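You operate a simulated robot arm through the tools that you are given. There is no shell and no other tool. Be economical: measure what you need, move in short steps, check, and stop when the job is done.

You are at the controls of a simulated two-armed robot. One attempt, no reset.

## Task
Take the yellow cloth from the top of the long steel table and lay it out flat on the top of the steel bench.

The check looks at the end state, three seconds after you hand in, the way a careful person would. Anything else that was tipped, shoved, dropped, spilled or broken makes it a failure. Flat cloth is picked up by pressing the open fingertips on it (5 to 10 N) and closing them slowly along it; thin cloth reads only 2 to 8 mm in the jaws.

## Robot
Two 7-joint arms with two-finger parallel grippers on one trunk, on a base that drives. Base frame: it is fixed to the floor where the robot stands at the start and does not move with it; the origin is under the middle of the robot, x ahead of it, y to its left, z up; the surface under the hand at the start is at about z = 860. Lengths are in mm, angles in degrees, forces in N, time in s.
The left shoulder is at the start at [110, 169, 1425], the right one opposite. With the tool pointing down near the work surface each hand reaches from about 440 to 740 mm from the robot's upright axis, wherever it stands, measured 20 degrees to its own side. Places, roughly: top of the steel bench [800, 1600, 900]. Payload 1.57 kg a hand.
Tool frame (each hand has its own): the origin (TCP) lies between the finger pads and is the grasp point; the fingertips stand 30 mm ahead of it; z points along the fingers, y is the line along which they close. The gripper opens to 80 mm. The fingers are 17 mm wide and 12 mm thick; the gripper's body (40 by 82 mm) begins 80 mm behind the TCP.
Orientation is told as [roll, pitch, yaw] about the base's x, y, z axes, in that order, counted from this pose: with the fingers straight down and closing along the base's y, the tool's x points along the base's -x, its y along +y and its z along -z.

## Interface
- The arms move only by the tool nudge_tool. It takes "left_rows", "right_rows" or both (then of equal length, played together; a hand with none holds still); each is a list of rows, each a list of 7 numbers: the closure, from 0 (fully open) to 1 (shut), then the shift along the tool's x, y, z in m, then the turn, a rotation vector about the tool's x, y, z in rad. In form: [[jaw, dx, dy, dz, wx, wy, wz], ...]. A call has 1 to 20 rows; each row shifts and turns the commanded pose from where the row before left it, along the tool's axes as they then stand. Each row takes 0.2 s and may step no farther than 50 mm and 8.6 degrees from the row before; otherwise, or with a gripper value out of range, the whole call is refused. A pose out of reach is approached as far as the arm can. The call stops where the force on the tool passes 40 N (or 10 N more than at its start, if that is more) or the arm is blocked; 0.2 s more then pass. The fingers move at their own pace (about 72 mm/s each) and stop on an object; they squeeze with about 35 N. The grip force told is the motor's: it shows also when the fingers shut on nothing. Time passes only in rows, and 0.2 s behind the last, so rows that do not move let the fingers close. It gives the time, the measured TCP pose, the force on the tool (base axes), the opening and the grip force at its end, in the units of the frame above (readings bear some noise), with the torque about the TCP (base axes, N m) and any sound that the robot's microphone picked up, and new pictures: "show" is both (left out), scene, wrist or none (wrist: the cameras of the hands that moved).
- Cameras (640 x 400 px; columns grow to the right, rows downward): "scene" is now at [160.7, 7.3, 1611.9]; the picture's right is [0.08, -1.00, 0.00], its down [-0.71, -0.06, -0.71] and it looks along [0.70, 0.05, -0.71] (base axes); focal length 279 px, centre (320, 200). "left" rides on the left gripper at [72, 7, -122] in its tool frame; the picture's right is [-0.09, 1.00, 0.00], its down [-0.84, -0.08, -0.54] and it looks along [-0.54, -0.05, 0.84] (tool axes); focal length 238 px, centre (320, 200). "right" rides on the right gripper at [72, -7, -122] in its tool frame; the picture's right is [0.09, 1.00, 0.00], its down [-0.84, 0.08, -0.54] and it looks along [-0.54, 0.05, 0.84] (tool axes); focal length 238 px, centre (320, 200).
- raise_lower(by): slides the trunk up (or, below 0, down) by that many mm; the arms and the scene camera ride with it, the base frame stays. It gives what a move gives, with no picture.
- roll_base(legs): drives the robot by 1 to 6 legs, each [ahead, left, turn to the left] in mm, mm and degrees, along the robot's own axes; the way and the turn of a leg run together, so that a leg with both is an arc; at most 1500 mm and 180 degrees a leg. The arms and the cameras ride along, it lands a little off, and it stops where it bumps. It gives what a move gives, and a new picture of the scene camera.
- turn_head(pan, tilt): turns the head with the scene camera to pan (to the left, within 86 degrees either way) and tilt (down, from -29 to 69), counted from straight ahead of the robot. It gives what a move gives, and a new picture of the scene camera.
- pixel_to_xyz(camera, pixels): for up to 12 pixels [column, row] of the newest picture of that camera ("zoom" is the newest enlarged one), the place [x, y, z] in the base frame of the surface seen there, good to about 3 mm. The clock stands still meanwhile.
- inspect(camera, box): a new picture of the part [left, top, right, bottom] of that camera's present view, enlarged. The clock stands still meanwhile.
- finish_job(): hands the job in; it is judged then, once.

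Work in short steps. Measure before you move; look again where a grasp or a placing could have gone wrong, and mend it. You have 80 turns and 260 pictures in all, those below and enlarged ones among them. Open the grippers and draw the arms clear of the work before you hand the job in, unless the task says otherwise; then end with one line.

The tools are called after "Request:" as a command line: name --argument value ..., lists and objects as JSON in quotes. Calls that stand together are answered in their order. nudge_tool: Moves the arms, as the interface text tells. Its arguments: {"type":"object","properties":{"left_rows":{"type":"array","items":{"type":"array","items":{"type":"number"}}},"right_rows":{"type":"array","items":{"type":"array","items":{"type":"number"}}},"show":{"type":"string","enum":["both","scene","wrist","none"]}},"required":[]} The other tools are called the same way: raise_lower (by) slides the trunk up or down; roll_base (legs) drives the base; turn_head (pan, tilt) turns the head that bears the scene camera; pixel_to_xyz (camera, pixels) gives the place of the surface under pixels of a picture; inspect (camera, box) takes an enlarged picture of a part of a camera's view; finish_job () hands the job in.

At the start:

```text
t: 0.0
left_tool_pos: [580.2, 413.3, 970.2]
left_tcp_rot: [0.0, 0.0, 0.0]
left_wrist_force: [-0.4, 0.2, 0.3]
left_moment: [0.02, 0.02, 0.0]
left_opening: 80.1
left_grasp_force: 0.2
right_tool_pos: [701.3, -161.0, 1092.7]
right_tcp_rot: [0.0, 0.0, 0.0]
right_wrist_force: [-0.7, 0.5, 0.3]
right_moment: [0.0, 0.01, -0.02]
right_opening: 79.9
right_grasp_force: 0.1
trunk travel left (down, up): [-739.0, 151.0]
robot x, y, heading: [2.3, 0.2, -0.0]
head pan, tilt: [4.5, 45.1]
```

scene: 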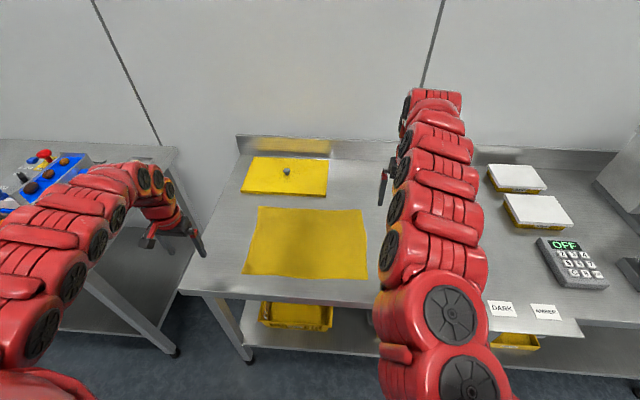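
right: 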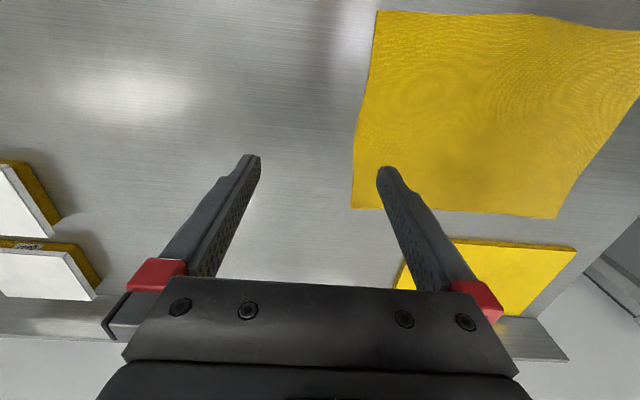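
left: 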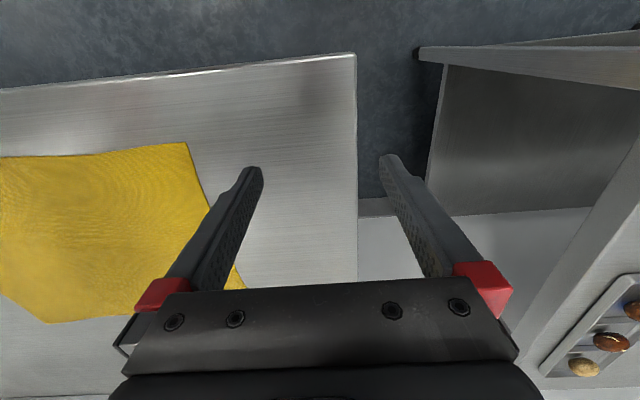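

The cloth lies at scene (243..368, 206..280). I measure its corners and the table's edges.

Request:
pixel_to_xyz --camera "scene" --pixels '[[259, 208], [362, 211], [366, 278], [245, 273], [310, 240], [190, 290], [235, 155], [290, 185], [287, 170], [366, 300], [60, 165], [130, 165]]'

Request:
turn_head --pan 60 --tilt 35

```text
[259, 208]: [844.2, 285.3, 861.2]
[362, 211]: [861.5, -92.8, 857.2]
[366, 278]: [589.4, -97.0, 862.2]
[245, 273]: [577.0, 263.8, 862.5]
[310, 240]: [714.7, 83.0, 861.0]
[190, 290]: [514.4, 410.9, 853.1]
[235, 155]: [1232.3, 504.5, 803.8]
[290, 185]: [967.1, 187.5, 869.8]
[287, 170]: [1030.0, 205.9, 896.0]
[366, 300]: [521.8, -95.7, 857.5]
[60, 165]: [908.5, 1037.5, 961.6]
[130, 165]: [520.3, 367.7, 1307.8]
```

```text
t: 1.2
left_tool_pos: [580.2, 413.3, 971.4]
left_tcp_rot: [-0.1, 0.0, 0.1]
left_wrist_force: [-0.2, 0.6, 0.6]
left_moment: [0.02, 0.01, -0.01]
left_opening: 79.7
left_grasp_force: 0.0
right_tool_pos: [700.5, -159.9, 1092.5]
right_tcp_rot: [0.0, 0.0, 0.0]
right_wrist_force: [-0.5, 0.4, -0.8]
right_moment: [0.02, -0.02, 0.0]
right_opening: 80.3
right_grasp_force: 0.0
trunk travel left (down, up): [-739.0, 151.0]
robot x, y, heading: [3.1, 2.0, 0.0]
head pan, tilt: [60.0, 35.0]
```

scene: 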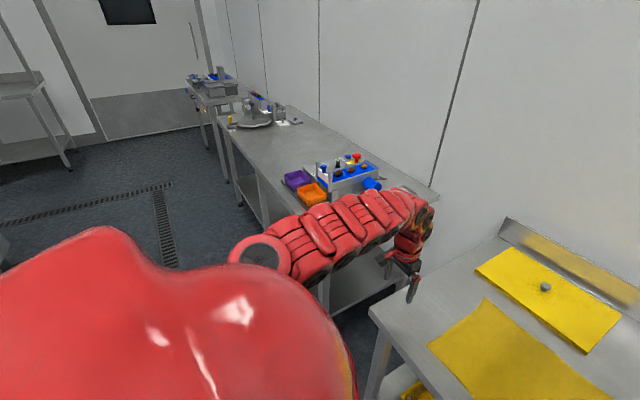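

The bench runs away to the left, with a free stretch at about (290..350, 130..165). I measure it and its objects.

Request:
pixel_to_xyz --camera "scene" --pixels '[[298, 135], [270, 150], [225, 135], [240, 155], [300, 120], [350, 145], [297, 180], [320, 197], [318, 160], [255, 120], [365, 185], [437, 195]]'

Request:
inspect --camera "scene" --box '[180, 60, 440, 222]'

```text
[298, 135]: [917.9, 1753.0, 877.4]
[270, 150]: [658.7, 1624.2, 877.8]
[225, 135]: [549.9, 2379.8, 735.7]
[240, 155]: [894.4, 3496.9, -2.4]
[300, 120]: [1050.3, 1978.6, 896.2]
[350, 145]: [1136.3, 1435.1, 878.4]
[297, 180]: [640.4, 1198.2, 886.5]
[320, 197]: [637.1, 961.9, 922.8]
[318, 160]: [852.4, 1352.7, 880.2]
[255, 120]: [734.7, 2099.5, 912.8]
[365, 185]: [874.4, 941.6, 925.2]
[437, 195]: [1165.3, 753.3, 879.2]
```

```text
2.46 times, centred on (310, 141) of scene
```

zoom: 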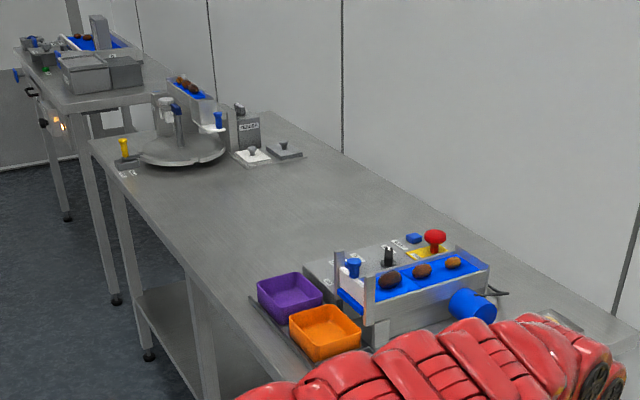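

The bench top is at z≈878, with free space around y 1300–1850. I turn the head back to the cloth and yaw the right hand +90 and the left −90, so the fingers close along x, across the cloth's near edge.

Request:
turn_head --pan 5 --tilt 50

Request:
nudge_tool --right_rows '[[0, 0, 0, 0, 0, 0, -0.1428], [0, 0, 0, 0, 0, 0, -0.1428], [0, 0, 0, 0, 0, 0, -0.1428], [0, 0, 0, 0, 0, 0, -0.1428], [0, 0, 0, 0, 0, 0, -0.1428], [0, 0, 0, 0, 0, 0, -0.1428], [0, 0, 0, 0, 0, 0, -0.1428], [0, 0, 0, 0, 0, 0, -0.1428], [0, 0, 0, 0, 0, 0, -0.1428], [0, 0, 0, 0, 0, 0, -0.1428], [0, 0, 0, 0, 0, 0, -0.1428]]' --left_rows '[[0, 0, 0, -0.01, 0, 0, 0.1428], [0, 0, 0, -0.01, 0, 0, 0.1428], [0, 0, 0, -0.01, 0, 0, 0.1428], [0, 0, 0, -0.01, 0, 0, 0.1428], [0, 0, 0, -0.01, 0, 0, 0.1428], [0, 0, 0, -0.01, 0, 0, 0.1428], [0, 0, 0, -0.01, 0, 0, 0.1428], [0, 0, 0, -0.01, 0, 0, 0.1428], [0, 0, 0, 0, 0, 0, 0.1428], [0, 0, 0, 0, 0, 0, 0.1428], [0, 0, 0, 0, 0, 0, 0.1428]]'

```text
t: 2.5
left_tool_pos: [579.9, 413.0, 970.8]
left_tcp_rot: [0.0, 0.0, 0.2]
left_wrist_force: [-0.2, 0.3, 0.6]
left_moment: [-0.02, 0.03, 0.04]
left_opening: 80.2
left_grasp_force: 0.1
right_tool_pos: [700.5, -160.7, 1093.8]
right_tcp_rot: [0.0, 0.0, 0.0]
right_wrist_force: [0.1, -0.8, 0.6]
right_moment: [0.01, 0.04, 0.02]
right_opening: 80.0
right_grasp_force: 0.1
trunk travel left (down, up): [-739.0, 151.0]
robot x, y, heading: [-0.9, 1.8, 0.1]
head pan, tilt: [5.0, 50.0]
```

scene: 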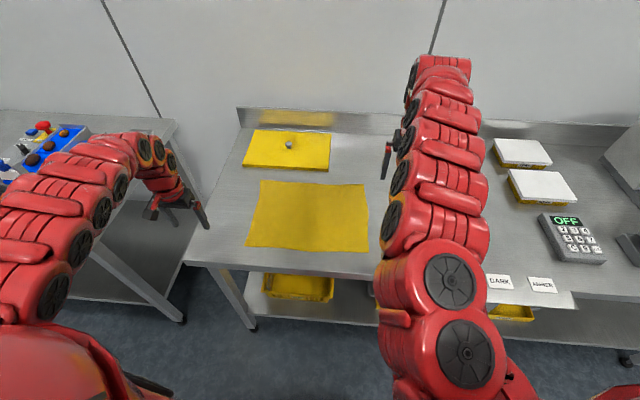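

```text
t: 4.9
left_tool_pos: [585.6, 420.9, 1055.0]
left_tcp_rot: [-0.1, 0.2, -90.0]
left_wrist_force: [-0.4, -0.1, -0.1]
left_moment: [0.02, 0.02, 0.0]
left_opening: 80.1
left_grasp_force: 0.0
left hand out of reach, approached as far as the arm can: row 2, 3, 5
right_tool_pos: [700.8, -162.8, 1092.9]
right_tcp_rot: [0.0, 0.0, 90.1]
right_wrist_force: [0.6, -0.8, 0.0]
right_moment: [-0.03, 0.0, -0.03]
right_opening: 80.1
right_grasp_force: 0.0
trunk travel left (down, up): [-739.0, 151.0]
robot x, y, heading: [0.5, -3.0, 0.0]
head pan, tilt: [5.0, 50.0]
```

scene: 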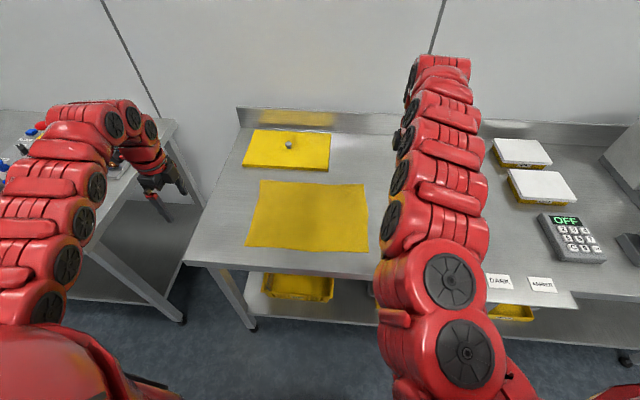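
right: 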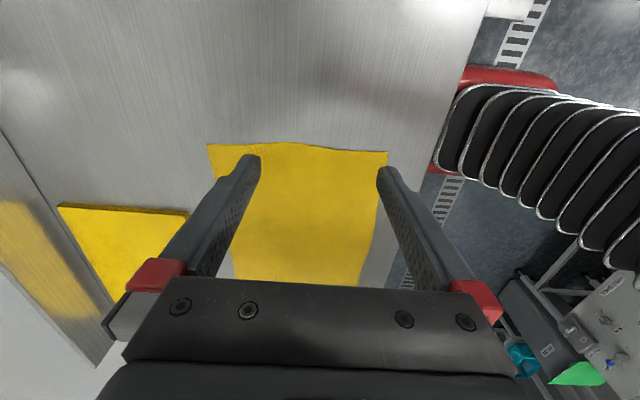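
left: 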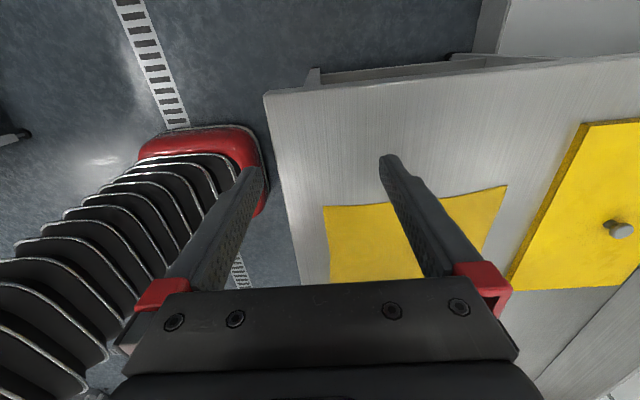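

Both hands are turned. I move them above the near corners, right toward (620,-75) and left toward (608,243), at z 930, and check with the wrist cameras.

Request:
nudge_tool --right_rows '[[0.3, -0.02, 0.02, 0.01, 0, 0, 0], [0.625, -0.02, 0.02, 0.03, 0, 0, 0], [0.625, -0.02, 0.02, 0.04, 0, 0, 0], [0.625, -0.02, 0.02, 0.04, 0, 0, 0], [0.625, -0.007, 0.001, 0.04, 0, 0, 0]]' --left_rows '[[0.3, -0.04, 0.006, 0.005, 0, 0, 0], [0.625, -0.04, 0.006, 0.03, 0, 0, 0], [0.625, -0.04, 0.005, 0.03, 0, 0, 0], [0.625, -0.04, 0.005, 0.03, 0, 0, 0], [0.625, -0.018, 0, 0.03, 0, 0, 0]]'

```text
refused: row 2 steps farther than a row can; nothing moved
```

The left rows were slightly too long, so I spread them out.

Request:
nudge_tool --right_rows '[[0.3, -0.02, 0.02, 0.01, 0, 0, 0], [0.625, -0.02, 0.02, 0.03, 0, 0, 0], [0.625, -0.02, 0.02, 0.04, 0, 0, 0], [0.625, -0.02, 0.02, 0.04, 0, 0, 0], [0.625, -0.007, 0.001, 0.04, 0, 0, 0], [0.625, 0, 0, 0, 0, 0, 0]]' --left_rows '[[0.3, -0.035, 0.006, 0.005, 0, 0, 0], [0.625, -0.035, 0.006, 0.025, 0, 0, 0], [0.625, -0.035, 0.005, 0.025, 0, 0, 0], [0.625, -0.035, 0.005, 0.025, 0, 0, 0], [0.625, -0.038, 0, 0.03, 0, 0, 0], [0.625, 0, 0, 0.015, 0, 0, 0]]'

```text
t: 6.3
left_tool_pos: [600.8, 299.9, 918.1]
left_tcp_rot: [0.1, -0.2, -89.8]
left_wrist_force: [0.2, 0.6, 0.6]
left_moment: [-0.02, -0.03, 0.01]
left_opening: 30.1
left_grasp_force: 0.0
left hand out of reach, approached as far as the arm can: row 1, 2, 3
right_tool_pos: [631.2, -60.5, 936.7]
right_tcp_rot: [0.0, 0.0, 90.0]
right_wrist_force: [0.3, -1.1, 0.8]
right_moment: [-0.02, 0.01, 0.0]
right_opening: 30.1
right_grasp_force: 0.0
right hand out of reach, approached as far as the arm can: row 4
trunk travel left (down, up): [-739.0, 151.0]
robot x, y, heading: [0.1, 2.0, -0.2]
head pan, tilt: [5.0, 50.0]
```

scene: 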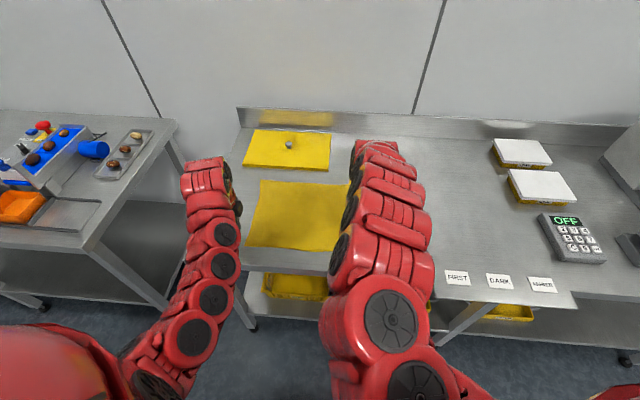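
right: 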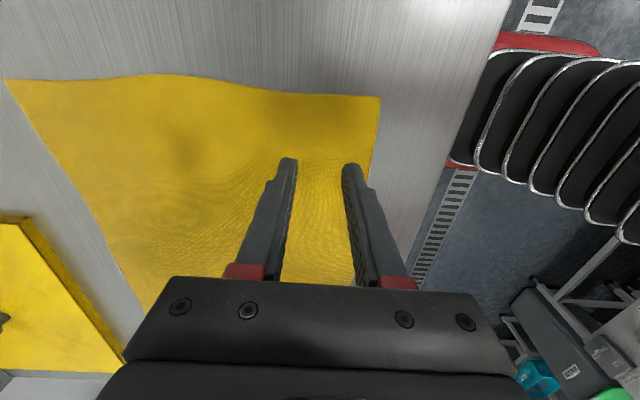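
left: 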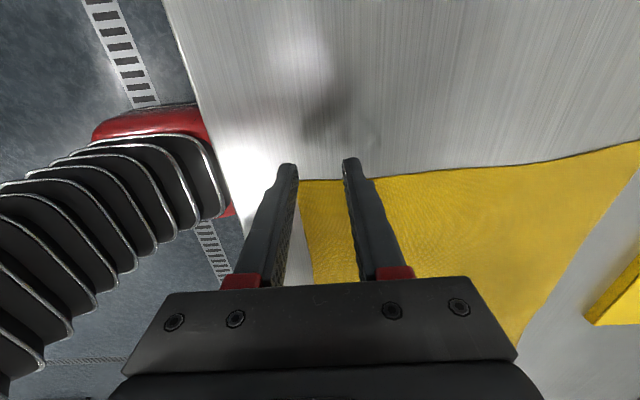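

The left hand's view needs interpreting, so I measure the cloth's edges in both wrist pictures.

Request:
pixel_to_xyz --camera "left" --pixels '[[300, 183], [312, 260], [318, 282], [638, 145], [520, 342], [330, 230], [420, 175]]'

Request:
pixel_to_xyz --camera "right" --pixels '[[379, 98], [374, 160], [400, 272], [6, 82], [148, 305], [352, 275], [320, 220]]'

```text
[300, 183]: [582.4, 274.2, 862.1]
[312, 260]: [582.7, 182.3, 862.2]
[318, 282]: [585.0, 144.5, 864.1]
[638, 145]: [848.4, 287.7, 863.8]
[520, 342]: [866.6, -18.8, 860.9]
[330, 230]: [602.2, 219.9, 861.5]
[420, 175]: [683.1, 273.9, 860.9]
```

```text
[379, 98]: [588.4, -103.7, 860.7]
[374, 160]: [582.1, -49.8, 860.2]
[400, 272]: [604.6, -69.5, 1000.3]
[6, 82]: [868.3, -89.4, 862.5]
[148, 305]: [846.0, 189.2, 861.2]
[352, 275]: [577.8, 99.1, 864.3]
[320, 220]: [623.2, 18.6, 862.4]
```

The left hand lags at y=300. The cloth corners are (582,274) and (588,−104). I let the arms settle for one row and read again.

Request:
nudge_tool --right_rows '[[0.625, 0, 0, 0, 0, 0, 0], [0.625, 0, 0, 0, 0, 0, 0]]' --left_rows '[[0.625, 0, 0, 0, 0, 0, 0], [0.625, 0, 0, 0, 0, 0, 0]]' --show "none"

```text
t: 6.9
left_tool_pos: [601.4, 300.5, 917.9]
left_tcp_rot: [0.0, 0.0, -89.9]
left_wrist_force: [0.6, -0.4, -0.7]
left_moment: [-0.02, 0.04, 0.01]
left_opening: 30.0
left_grasp_force: 0.1
right_tool_pos: [631.1, -61.0, 936.9]
right_tcp_rot: [-0.1, 0.0, 90.1]
right_wrist_force: [-1.5, -0.1, -0.6]
right_moment: [0.0, -0.02, -0.01]
right_opening: 30.0
right_grasp_force: 0.1
trunk travel left (down, up): [-739.0, 151.0]
robot x, y, heading: [-1.5, -5.1, -0.0]
head pan, tilt: [5.0, 50.0]
```

The pose is stable, so I move relative to it in smaller steps: left to (612,250,905) and right to (615,−80,906).

Request:
nudge_tool --right_rows '[[0.625, 0.005, 0.004, 0.005, 0, 0, 0], [0.625, 0.005, 0.004, 0.006, 0, 0, 0], [0.625, 0.005, 0.004, 0.01, 0, 0, 0], [0.625, 0.004, 0.004, 0.01, 0, 0, 0], [0.625, 0, 0, 0, 0, 0, 0]]' --left_rows '[[0.625, -0.013, 0.003, 0.002, 0, 0, 0], [0.625, -0.013, 0.003, 0.003, 0, 0, 0], [0.625, -0.012, 0.003, 0.004, 0, 0, 0], [0.625, -0.012, 0.002, 0.004, 0, 0, 0], [0.625, 0, 0, 0, 0, 0, 0]]' --show "wrist"

```text
t: 8.1
left_tool_pos: [611.4, 250.7, 905.7]
left_tcp_rot: [0.0, 0.0, -89.8]
left_wrist_force: [-0.3, 0.0, -0.3]
left_moment: [0.0, 0.01, -0.01]
left_opening: 30.1
left_grasp_force: 0.2
right_tool_pos: [616.1, -81.4, 904.1]
right_tcp_rot: [0.1, 0.0, 90.0]
right_wrist_force: [0.2, 0.6, 0.1]
right_moment: [-0.05, -0.01, 0.04]
right_opening: 30.0
right_grasp_force: 0.0
trunk travel left (down, up): [-739.0, 151.0]
robot x, y, heading: [-0.2, 2.7, 0.0]
head pan, tilt: [5.0, 50.0]
```

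right: 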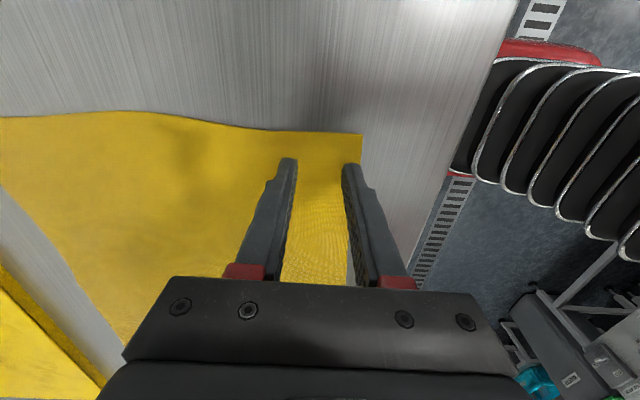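
left: 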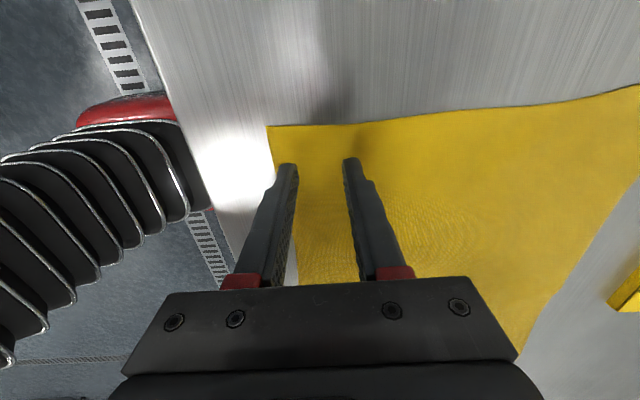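

The fingers stand over the cloth's margin. I lower by about 13 mm in small steps to find contact.

Request:
nudge_tool --right_rows '[[0.625, 0, 0.002, 0.004, 0, 0, 0], [0.625, 0, 0, 0.004, 0, 0, 0], [0.625, 0, 0, 0.003, 0, 0, 0], [0.625, 0, 0, 0.002, 0, 0, 0]]' --left_rows '[[0.625, 0, 0, 0.004, 0, 0, 0], [0.625, 0, 0, 0.004, 0, 0, 0], [0.625, 0, 0, 0.003, 0, 0, 0], [0.625, 0, 0, 0.003, 0, 0, 0]]' --show "none"

```text
t: 9.1
left_tool_pos: [612.2, 250.1, 892.7]
left_tcp_rot: [0.0, 0.0, -89.9]
left_wrist_force: [1.4, 0.0, 0.0]
left_moment: [-0.03, 0.01, 0.02]
left_opening: 29.9
left_grasp_force: 0.1
right_tool_pos: [614.8, -81.4, 891.3]
right_tcp_rot: [-0.1, 0.0, 90.0]
right_wrist_force: [0.0, -0.5, 1.7]
right_moment: [-0.02, 0.01, 0.02]
right_opening: 30.0
right_grasp_force: 0.1
trunk travel left (down, up): [-739.0, 151.0]
robot x, y, heading: [3.3, -1.2, 0.1]
head pan, tilt: [5.0, 50.0]
```

Right is just touching and left is not yet. I lower a little more.

Request:
nudge_tool --right_rows '[[0.625, 0, 0, 0.001, 0, 0, 0], [0.625, 0, 0, 0, 0, 0, 0]]' --left_rows '[[0.625, 0, 0, 0.0015, 0, 0, 0], [0.625, 0, 0, 0.001, 0, 0, 0]]' --show "none"

```text
t: 9.7
left_tool_pos: [610.5, 250.2, 891.5]
left_tcp_rot: [0.1, 0.0, -89.9]
left_wrist_force: [2.2, 1.6, 19.0]
left_moment: [0.05, 0.41, -0.06]
left_opening: 29.4
left_grasp_force: 0.2
right_tool_pos: [613.3, -81.5, 891.6]
right_tcp_rot: [-0.1, 0.0, 89.8]
right_wrist_force: [0.4, 0.7, 2.5]
right_moment: [0.02, 0.02, 0.03]
right_opening: 29.6
right_grasp_force: 0.0
trunk travel left (down, up): [-739.0, 151.0]
robot x, y, heading: [-1.0, 2.4, 0.0]
head pan, tilt: [5.0, 50.0]
```

Left presses 19 N and right 2.5 N. I trim both toward about 7 N.

Request:
nudge_tool --right_rows '[[0.625, 0, 0, 0.0005, 0, 0, 0], [0.625, 0, 0, 0, 0, 0, 0]]' --left_rows '[[0.625, 0, 0, -0.0008, 0, 0, 0], [0.625, 0, 0, 0, 0, 0, 0]]' --show "none"

```text
t: 10.3
left_tool_pos: [610.6, 247.9, 890.8]
left_tcp_rot: [0.0, 0.0, -89.9]
left_wrist_force: [1.0, 1.2, 8.5]
left_moment: [0.04, 0.15, -0.02]
left_opening: 29.3
left_grasp_force: 0.1
right_tool_pos: [613.5, -81.3, 892.0]
right_tcp_rot: [-0.1, 0.0, 90.0]
right_wrist_force: [0.6, -1.3, 16.6]
right_moment: [-0.09, 0.25, 0.0]
right_opening: 29.8
right_grasp_force: 0.1
trunk travel left (down, up): [-739.0, 151.0]
robot x, y, heading: [1.6, -4.2, 0.1]
head pan, tilt: [5.0, 50.0]
```

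Left is good at 8.5 N. I ease the right by 0.4 mm, then close both slowly along the cloth.

Request:
nudge_tool --right_rows '[[0.625, 0, 0, -0.0004, 0, 0, 0], [0.66, 0, 0, 0, 0, 0, 0], [0.7, 0, 0, 0, 0, 0, 0], [0.74, 0, 0, 0, 0, 0, 0], [0.78, 0, 0, 0, 0, 0, 0], [0.82, 0, 0, 0, 0, 0, 0], [0.86, 0, 0, 0, 0, 0, 0], [0.9, 0, 0, 0, 0, 0, 0], [0.95, 0, 0, 0, 0, 0, 0], [1, 0, 0, 0, 0, 0, 0], [1, 0, 0, 0, 0, 0, 0]]' --left_rows '[[0.625, 0, 0, 0, 0, 0, 0], [0.66, 0, 0, 0, 0, 0, 0], [0.7, 0, 0, 0, 0, 0, 0], [0.74, 0, 0, 0, 0, 0, 0], [0.78, 0, 0, 0, 0, 0, 0], [0.82, 0, 0, 0, 0, 0, 0], [0.86, 0, 0, 0, 0, 0, 0], [0.9, 0, 0, 0, 0, 0, 0], [0.95, 0, 0, 0, 0, 0, 0], [1, 0, 0, 0, 0, 0, 0], [1, 0, 0, 0, 0, 0, 0]]' --show "wrist"

```text
t: 12.7
left_tool_pos: [610.0, 249.8, 891.1]
left_tcp_rot: [0.1, 0.0, -89.9]
left_wrist_force: [-1.0, -1.1, 5.8]
left_moment: [-0.02, 0.05, 0.0]
left_opening: 2.0
left_grasp_force: 23.2
right_tool_pos: [612.9, -81.4, 891.0]
right_tcp_rot: [0.0, 0.1, 90.0]
right_wrist_force: [-0.6, -0.4, 14.1]
right_moment: [0.0, 0.09, 0.02]
right_opening: 1.9
right_grasp_force: 23.8
trunk travel left (down, up): [-739.0, 151.0]
robot x, y, heading: [1.2, -0.3, 0.2]
head pan, tilt: [5.0, 50.0]
```

right: 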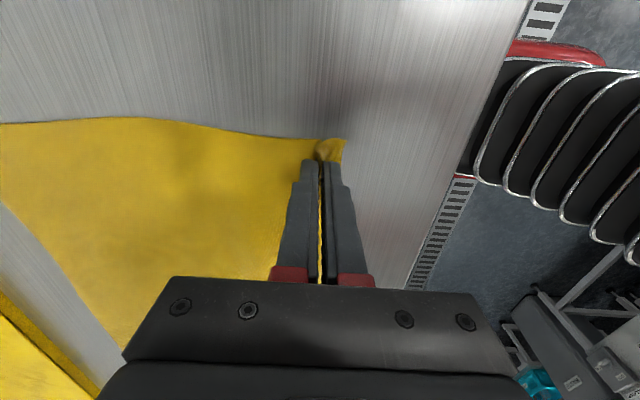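
left: 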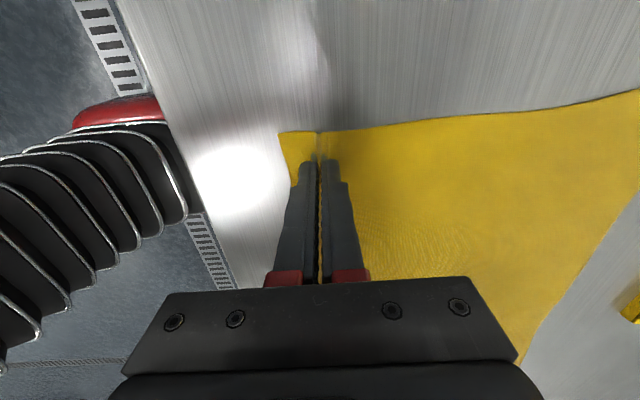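

Both jaws read 2 mm with cloth puckered between them. I lift 80 mm to check the hold.

Request:
nudge_tool --right_rows '[[1, 0, 0, -0.01, 0, 0, 0], [1, 0, 0, -0.014, 0, 0, 0], [1, 0, 0, -0.014, 0, 0, 0], [1, 0, 0, -0.014, 0, 0, 0], [1, 0, 0, -0.014, 0, 0, 0], [1, 0, 0, -0.014, 0, 0, 0]]' --left_rows '[[1, 0, 0, -0.01, 0, 0, 0], [1, 0, 0, -0.014, 0, 0, 0], [1, 0, 0, -0.014, 0, 0, 0], [1, 0, 0, -0.014, 0, 0, 0], [1, 0, 0, -0.014, 0, 0, 0], [1, 0, 0, -0.014, 0, 0, 0]]'

```text
t: 14.1
left_tool_pos: [619.6, 251.7, 965.3]
left_tcp_rot: [0.0, 0.1, -89.9]
left_wrist_force: [0.2, -0.1, -0.4]
left_moment: [0.01, 0.01, 0.01]
left_opening: 2.1
left_grasp_force: 23.5
left hand out of reach, approached as far as the arm can: row 6
right_tool_pos: [630.4, -77.7, 964.4]
right_tcp_rot: [0.2, -0.1, 90.1]
right_wrist_force: [0.7, 0.4, -0.4]
right_moment: [-0.01, -0.04, -0.01]
right_opening: 1.9
right_grasp_force: 23.7
right hand out of reach, approached as far as the arm can: row 3, 4, 5, 6
trunk travel left (down, up): [-739.0, 151.0]
robot x, y, heading: [0.5, 2.1, 0.1]
head pan, tilt: [5.0, 50.0]
```

scene: 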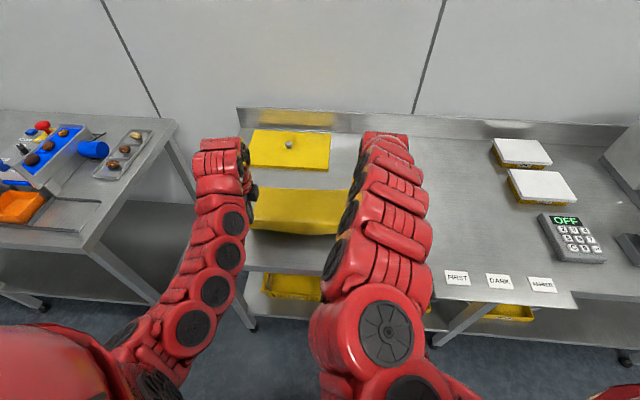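
right: 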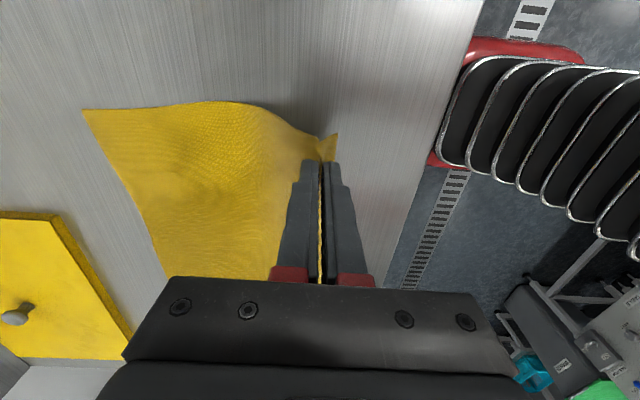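
left: 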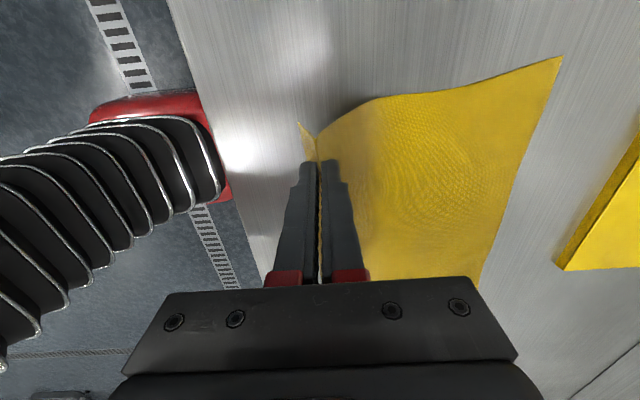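

The cloth is held at both corners. The arms run into an inner reach limit as they rise, so the trunk will do the lifting.

Request:
raise_lower --by 148

Request:
nudge_tool --right_rows '[[1, 0, -0.01, -0.005, 0, 0, 0], [1, 0, -0.012, -0.01, 0, 0, 0], [1, 0, -0.012, -0.016, 0, 0, 0], [1, 0, -0.01, -0.018, 0, 0, 0], [1, 0, -0.01, -0.018, 0, 0, 0], [1, 0, -0.01, -0.018, 0, 0, 0], [1, 0, -0.005, -0.015, 0, 0, 0]]' --left_rows '[[1, 0, 0.012, -0.005, 0, 0, 0], [1, 0, 0.014, -0.01, 0, 0, 0], [1, 0, 0.014, -0.016, 0, 0, 0], [1, 0, 0.012, -0.018, 0, 0, 0], [1, 0, 0.01, -0.018, 0, 0, 0], [1, 0, 0.01, -0.018, 0, 0, 0], [1, 0, 0.007, -0.015, 0, 0, 0]]' --show "both"

```text
t: 15.8
left_tool_pos: [619.7, 251.2, 1113.6]
left_tcp_rot: [0.0, 0.0, -90.0]
left_wrist_force: [0.7, 0.3, 0.4]
left_moment: [0.0, 0.05, 0.03]
left_opening: 2.0
left_grasp_force: 22.9
right_tool_pos: [629.9, -78.0, 1111.8]
right_tcp_rot: [0.2, -0.1, 90.0]
right_wrist_force: [0.1, -0.2, -0.7]
right_moment: [-0.04, 0.03, 0.02]
right_opening: 2.1
right_grasp_force: 23.8
trunk travel left (down, up): [-887.0, 3.0]
robot x, y, heading: [4.1, -3.4, 0.2]
head pan, tilt: [5.0, 50.0]
```

```text
t: 17.4
left_tool_pos: [697.5, 252.1, 1212.2]
left_tcp_rot: [0.0, 0.0, -90.0]
left_wrist_force: [0.7, 0.3, -0.2]
left_moment: [0.01, 0.01, 0.02]
left_opening: 2.0
left_grasp_force: 23.9
right_tool_pos: [699.3, -77.9, 1211.2]
right_tcp_rot: [0.2, 0.0, 90.1]
right_wrist_force: [0.9, -0.2, -0.6]
right_moment: [-0.02, -0.01, 0.01]
right_opening: 2.1
right_grasp_force: 24.1
trunk travel left (down, up): [-887.0, 3.0]
robot x, y, heading: [-1.9, 0.9, -0.2]
head pan, tilt: [5.0, 50.0]
```

scene: 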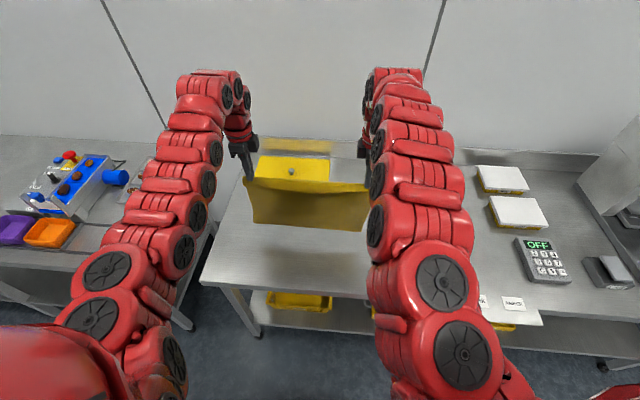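
right: 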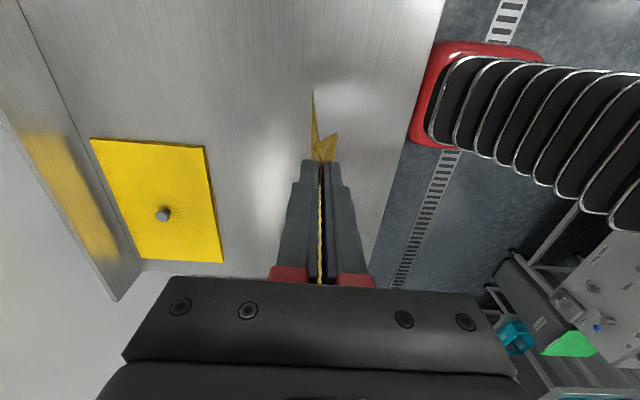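
left: 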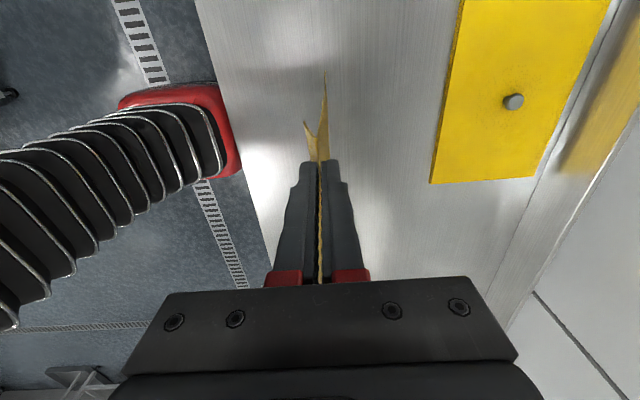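

The cloth hangs clean and clear of the table. Before backing off I check what stands behind and to the left: the cart in the right wrist picture around (540,330), and a look with the head turned left.

Request:
pixel_to_xyz --camera "right" --pixels '[[520, 255], [510, 350], [580, 345], [560, 210], [460, 60], [430, 120], [620, 270]]'

Request:
turn_head --pan 86 --tilt 40

```text
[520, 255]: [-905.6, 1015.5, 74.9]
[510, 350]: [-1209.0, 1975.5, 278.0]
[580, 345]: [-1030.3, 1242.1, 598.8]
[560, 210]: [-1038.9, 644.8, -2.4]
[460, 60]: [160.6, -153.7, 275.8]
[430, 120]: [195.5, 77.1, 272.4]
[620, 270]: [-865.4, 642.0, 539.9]
```

```text
t: 19.0
left_tool_pos: [698.0, 251.6, 1212.9]
left_tcp_rot: [-0.1, -0.1, -89.9]
left_wrist_force: [-1.0, 0.3, 0.3]
left_moment: [-0.03, 0.0, -0.01]
left_opening: 2.3
left_grasp_force: 23.8
right_tool_pos: [698.9, -78.7, 1212.8]
right_tcp_rot: [0.2, 0.0, 90.0]
right_wrist_force: [0.2, -0.1, -0.4]
right_moment: [0.0, -0.01, 0.01]
right_opening: 2.2
right_grasp_force: 23.8
trunk travel left (down, up): [-887.0, 3.0]
robot x, y, heading: [2.9, -0.3, 0.1]
head pan, tilt: [85.9, 40.0]
```

scene: 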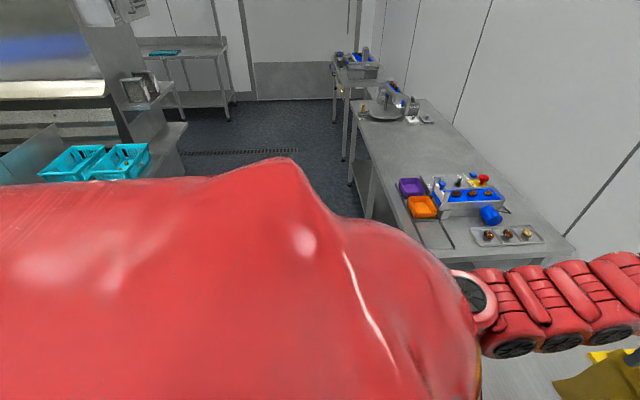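

The aisle to the left is between the bench and a machine with teal trays at (80..185,130..180). I measure its extent and the bench's front.

Request:
pixel_to_xyz --camera "scene" --pixels '[[185, 130], [150, 165], [170, 85], [183, 150], [100, 178], [348, 130], [400, 190], [438, 225], [385, 150], [465, 185], [482, 178], [425, 100]]'

Request:
inspect --camera "scene" --box '[330, 60, 590, 260]'

```text
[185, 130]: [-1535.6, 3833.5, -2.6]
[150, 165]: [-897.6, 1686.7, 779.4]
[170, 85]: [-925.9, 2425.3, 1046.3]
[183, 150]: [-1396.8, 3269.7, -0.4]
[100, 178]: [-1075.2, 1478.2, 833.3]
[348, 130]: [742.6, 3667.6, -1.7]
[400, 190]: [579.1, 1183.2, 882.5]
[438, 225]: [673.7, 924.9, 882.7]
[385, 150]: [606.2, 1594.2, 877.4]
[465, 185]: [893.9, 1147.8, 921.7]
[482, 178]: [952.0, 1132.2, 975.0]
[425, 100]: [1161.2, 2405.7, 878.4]
```

```text
2.00 times, centred on (460, 160) of scene
```

zoom: 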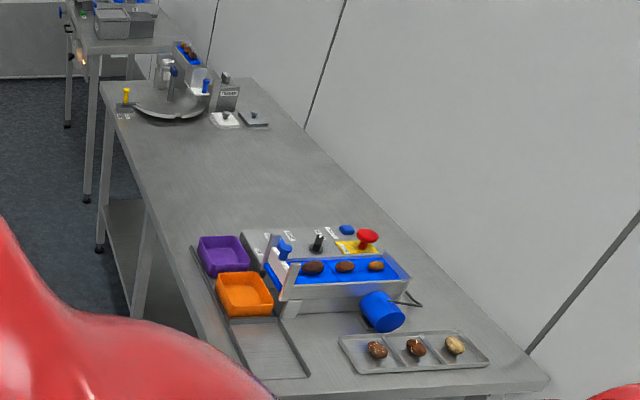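

The aisle is clear back to about x=-900. I measure the free stretch on the zoom.

Request:
pixel_to_xyz --camera "zoom" --pixels '[[183, 300], [155, 225], [120, 130], [195, 235], [245, 228], [350, 222], [172, 120], [225, 128], [258, 126], [330, 170], [225, 170], [130, 118]]'

```text
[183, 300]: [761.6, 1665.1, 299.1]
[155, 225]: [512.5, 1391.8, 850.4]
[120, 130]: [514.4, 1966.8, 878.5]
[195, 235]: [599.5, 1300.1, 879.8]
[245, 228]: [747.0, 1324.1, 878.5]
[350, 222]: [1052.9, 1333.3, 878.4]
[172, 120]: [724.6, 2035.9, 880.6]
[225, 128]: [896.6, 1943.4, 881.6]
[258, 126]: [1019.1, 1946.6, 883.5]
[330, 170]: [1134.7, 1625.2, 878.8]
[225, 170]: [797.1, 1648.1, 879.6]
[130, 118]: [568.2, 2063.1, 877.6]
```

Bench front edge is at x≈512, and the free stretch is y 1335–1940. I plan to centre the cloth at y≈1640. First I back off 350 and slide left 1550.

Request:
roll_base --legs '[[-350, 0, 0], [0, 800, 0], [0, 750, 0]]'

Request:
turn_head --pan 3 --tilt 45

```text
t: 28.8
left_tool_pos: [341.0, 1798.9, 1212.8]
left_tcp_rot: [0.0, -0.1, -89.7]
left_wrist_force: [0.2, 0.3, 0.0]
left_moment: [0.0, -0.01, 0.02]
left_opening: 2.1
left_grasp_force: 24.2
right_tool_pos: [342.8, 1468.4, 1212.7]
right_tcp_rot: [0.2, 0.0, 90.1]
right_wrist_force: [-0.1, -0.4, -0.3]
right_moment: [0.0, 0.0, 0.03]
right_opening: 2.2
right_grasp_force: 23.5
trunk travel left (down, up): [-887.0, 3.0]
robot x, y, heading: [-355.7, 1544.8, 0.0]
head pan, tilt: [85.9, 40.0]
```

scene: 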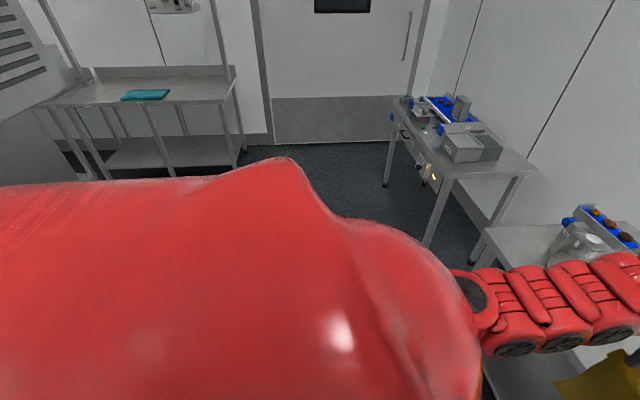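

```text
t: 30.3
left_tool_pos: [339.6, 1798.9, 1213.4]
left_tcp_rot: [0.1, 0.0, -89.7]
left_wrist_force: [-0.5, 0.1, 0.5]
left_moment: [0.01, 0.03, -0.02]
left_opening: 1.9
left_grasp_force: 24.2
right_tool_pos: [342.3, 1469.0, 1211.5]
right_tcp_rot: [0.3, 0.0, 90.1]
right_wrist_force: [0.1, -0.8, -0.3]
right_moment: [-0.02, -0.01, 0.03]
right_opening: 2.0
right_grasp_force: 24.3
trunk travel left (down, up): [-887.0, 3.0]
robot x, y, heading: [-356.7, 1548.3, 0.7]
head pan, tilt: [3.0, 45.0]
```

scene: 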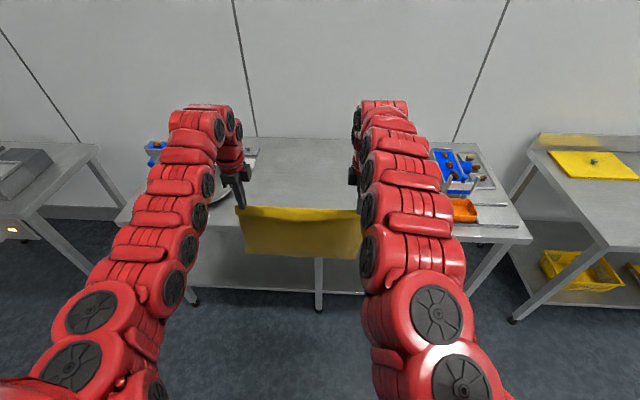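

The cloth is centred at y≈1634 facing the free stretch, with its bottom at about z 930, above the bench. I drive ahead 515 mm.

Request:
roll_base --legs '[[515, 0, 0]]'

Request:
nudge_tool --right_rows '[[1, 0, 0, 0, 0, 0, 0]]' --left_rows '[[1, 0, 0, 0, 0, 0, 0]]' --show "wrist"

```text
t: 33.4
left_tool_pos: [853.7, 1801.5, 1213.6]
left_tcp_rot: [0.0, 0.0, -89.7]
left_wrist_force: [-0.6, -0.6, 0.5]
left_moment: [-0.01, -0.03, -0.01]
left_opening: 1.9
left_grasp_force: 23.9
right_tool_pos: [856.3, 1471.2, 1212.8]
right_tcp_rot: [0.1, 0.0, 90.2]
right_wrist_force: [-0.1, -0.2, -0.4]
right_moment: [0.0, -0.01, 0.0]
right_opening: 2.1
right_grasp_force: 23.8
trunk travel left (down, up): [-887.0, 3.0]
robot x, y, heading: [162.6, 1548.1, 0.2]
head pan, tilt: [3.0, 45.0]
```

scene: 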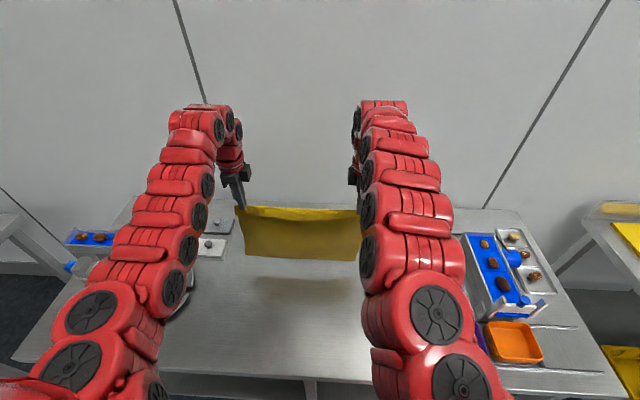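

```text
t: 33.8
left_tool_pos: [855.5, 1800.6, 1212.4]
left_tcp_rot: [0.0, 0.1, -89.8]
left_wrist_force: [0.3, 0.4, -0.9]
left_moment: [-0.02, 0.02, 0.01]
left_opening: 1.9
left_grasp_force: 23.8
right_tool_pos: [857.5, 1472.5, 1212.5]
right_tcp_rot: [0.2, 0.0, 90.1]
right_wrist_force: [0.8, 0.1, 0.4]
right_moment: [0.0, 0.01, -0.01]
right_opening: 2.3
right_grasp_force: 24.2
trunk travel left (down, up): [-887.0, 3.0]
robot x, y, heading: [158.8, 1548.7, 0.2]
head pan, tilt: [3.0, 45.0]
```

right: 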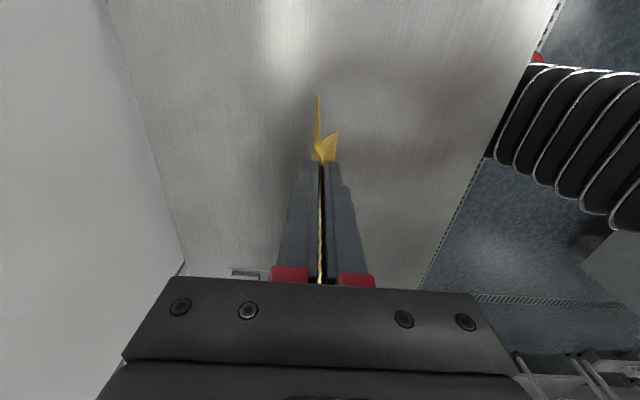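
left: 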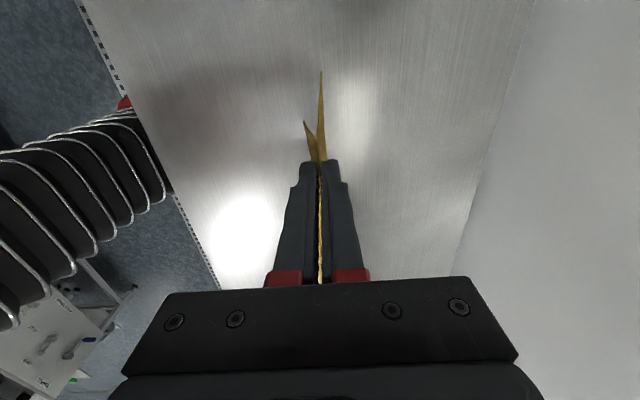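

It hangs well over the free area. I drive 40 mm farther and measure the lower edge.

Request:
roll_base --legs '[[40, 0, 0]]'

Request:
pixel_to_xyz --camera "scene" --pixels '[[250, 253], [300, 257], [350, 258], [300, 230], [300, 340], [210, 225]]'

```text
t: 34.6
left_tool_pos: [887.1, 1802.3, 1218.2]
left_tcp_rot: [0.3, -0.1, -89.6]
left_wrist_force: [-0.9, 0.1, -0.3]
left_moment: [0.02, -0.06, 0.01]
left_opening: 2.1
left_grasp_force: 23.4
right_tool_pos: [889.6, 1471.2, 1216.9]
right_tcp_rot: [-0.2, 0.0, 90.2]
right_wrist_force: [0.3, 0.1, 0.9]
right_moment: [-0.03, -0.07, -0.02]
right_opening: 2.0
right_grasp_force: 23.6
trunk travel left (down, up): [-887.0, 3.0]
robot x, y, heading: [195.4, 1546.2, 0.1]
head pan, tilt: [3.0, 45.0]
```

scene: 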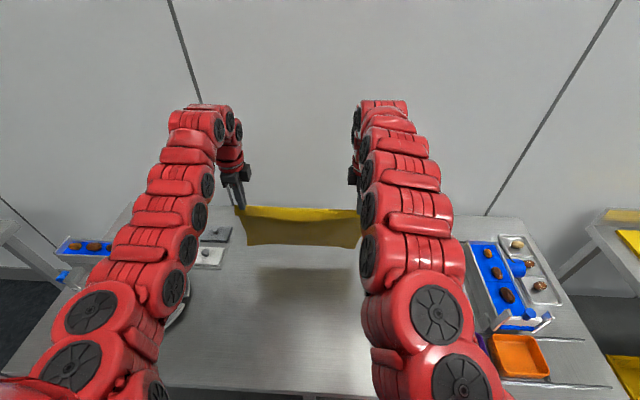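

```text
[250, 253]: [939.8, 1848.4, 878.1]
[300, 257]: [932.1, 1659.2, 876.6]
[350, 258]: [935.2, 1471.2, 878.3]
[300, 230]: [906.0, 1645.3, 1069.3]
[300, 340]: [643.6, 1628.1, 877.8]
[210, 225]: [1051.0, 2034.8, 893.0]
```

I lower 52 mm straight down so the free edge just meets the bench, and look.

Request:
nudge_tool --right_rows '[[1, 0, 0, 0, 0, 0, 0], [1, 0, 0, 0.013, 0, 0, 0], [1, 0, 0, 0.013, 0, 0, 0], [1, 0, 0, 0.013, 0, 0, 0], [1, 0, 0, 0.013, 0, 0, 0], [1, 0, 0, 0, 0, 0, 0]]' --left_rows '[[1, 0, 0, 0, 0, 0, 0], [1, 0, 0, 0.013, 0, 0, 0], [1, 0, 0, 0.013, 0, 0, 0], [1, 0, 0, 0.013, 0, 0, 0], [1, 0, 0, 0.013, 0, 0, 0], [1, 0, 0, 0, 0, 0, 0]]' --show "scene"

Request:
pixel_to_xyz --camera "scene" --pixels '[[260, 250], [300, 252], [340, 253], [300, 255], [300, 248]]'

```text
t: 36.0
left_tool_pos: [895.9, 1801.4, 1160.3]
left_tcp_rot: [0.0, 0.1, -89.7]
left_wrist_force: [0.6, -0.5, -0.9]
left_moment: [0.01, 0.0, -0.02]
left_opening: 2.0
left_grasp_force: 23.9
right_tool_pos: [895.7, 1473.0, 1159.6]
right_tcp_rot: [0.3, -0.1, 90.1]
right_wrist_force: [-0.2, -0.2, -0.3]
right_moment: [0.0, 0.02, 0.02]
right_opening: 2.2
right_grasp_force: 23.3
trunk travel left (down, up): [-887.0, 3.0]
robot x, y, heading: [200.5, 1548.3, 0.2]
head pan, tilt: [3.0, 45.0]
```

scene: 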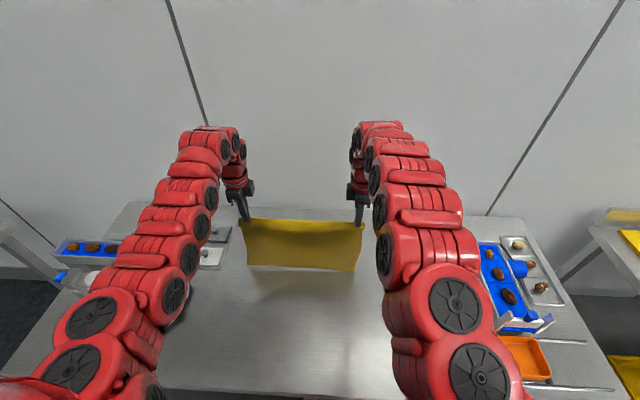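

```text
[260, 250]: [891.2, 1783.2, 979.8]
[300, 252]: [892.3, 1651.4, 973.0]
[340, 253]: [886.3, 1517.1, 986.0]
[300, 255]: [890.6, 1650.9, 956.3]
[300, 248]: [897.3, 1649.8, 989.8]
```

The free edge is about 10 mm above the bench. I start the lay: down and toward the robot, keeping the cloth taut.

Request:
nudge_tool --right_rows '[[1, 0, 0.02, 0.014, 0, 0, 0], [1, 0, 0.032, 0.006, 0, 0, 0], [1, 0, 0.032, 0.007, 0, 0, 0], [1, 0, 0.03, 0.012, 0, 0, 0], [1, 0, 0.028, 0.016, 0, 0, 0], [1, 0, 0.026, 0.019, 0, 0, 0]]' --left_rows '[[1, 0, -0.02, 0.014, 0, 0, 0], [1, 0, -0.032, 0.006, 0, 0, 0], [1, 0, -0.032, 0.007, 0, 0, 0], [1, 0, -0.03, 0.012, 0, 0, 0], [1, 0, -0.028, 0.016, 0, 0, 0], [1, 0, -0.026, 0.019, 0, 0, 0]]' --show "scene"

```text
t: 37.4
left_tool_pos: [764.0, 1805.0, 1071.1]
left_tcp_rot: [-0.2, 0.1, -89.7]
left_wrist_force: [-0.6, -0.9, 0.5]
left_moment: [0.02, 0.02, -0.02]
left_opening: 2.0
left_grasp_force: 23.5
left hand out of reach, approached as far as the arm can: row 3, 4, 5
right_tool_pos: [804.4, 1484.9, 1062.8]
right_tcp_rot: [0.3, 0.0, 90.2]
right_wrist_force: [0.1, -0.4, -0.7]
right_moment: [0.01, 0.01, 0.0]
right_opening: 1.9
right_grasp_force: 23.4
right hand out of reach, approached as far as the arm can: row 3, 4, 5, 6
trunk travel left (down, up): [-887.0, 3.0]
robot x, y, heading: [198.0, 1547.4, 0.3]
head pan, tilt: [3.0, 45.0]
```

scene: 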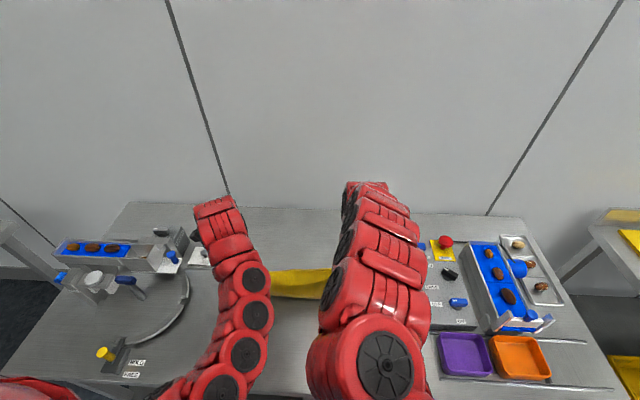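

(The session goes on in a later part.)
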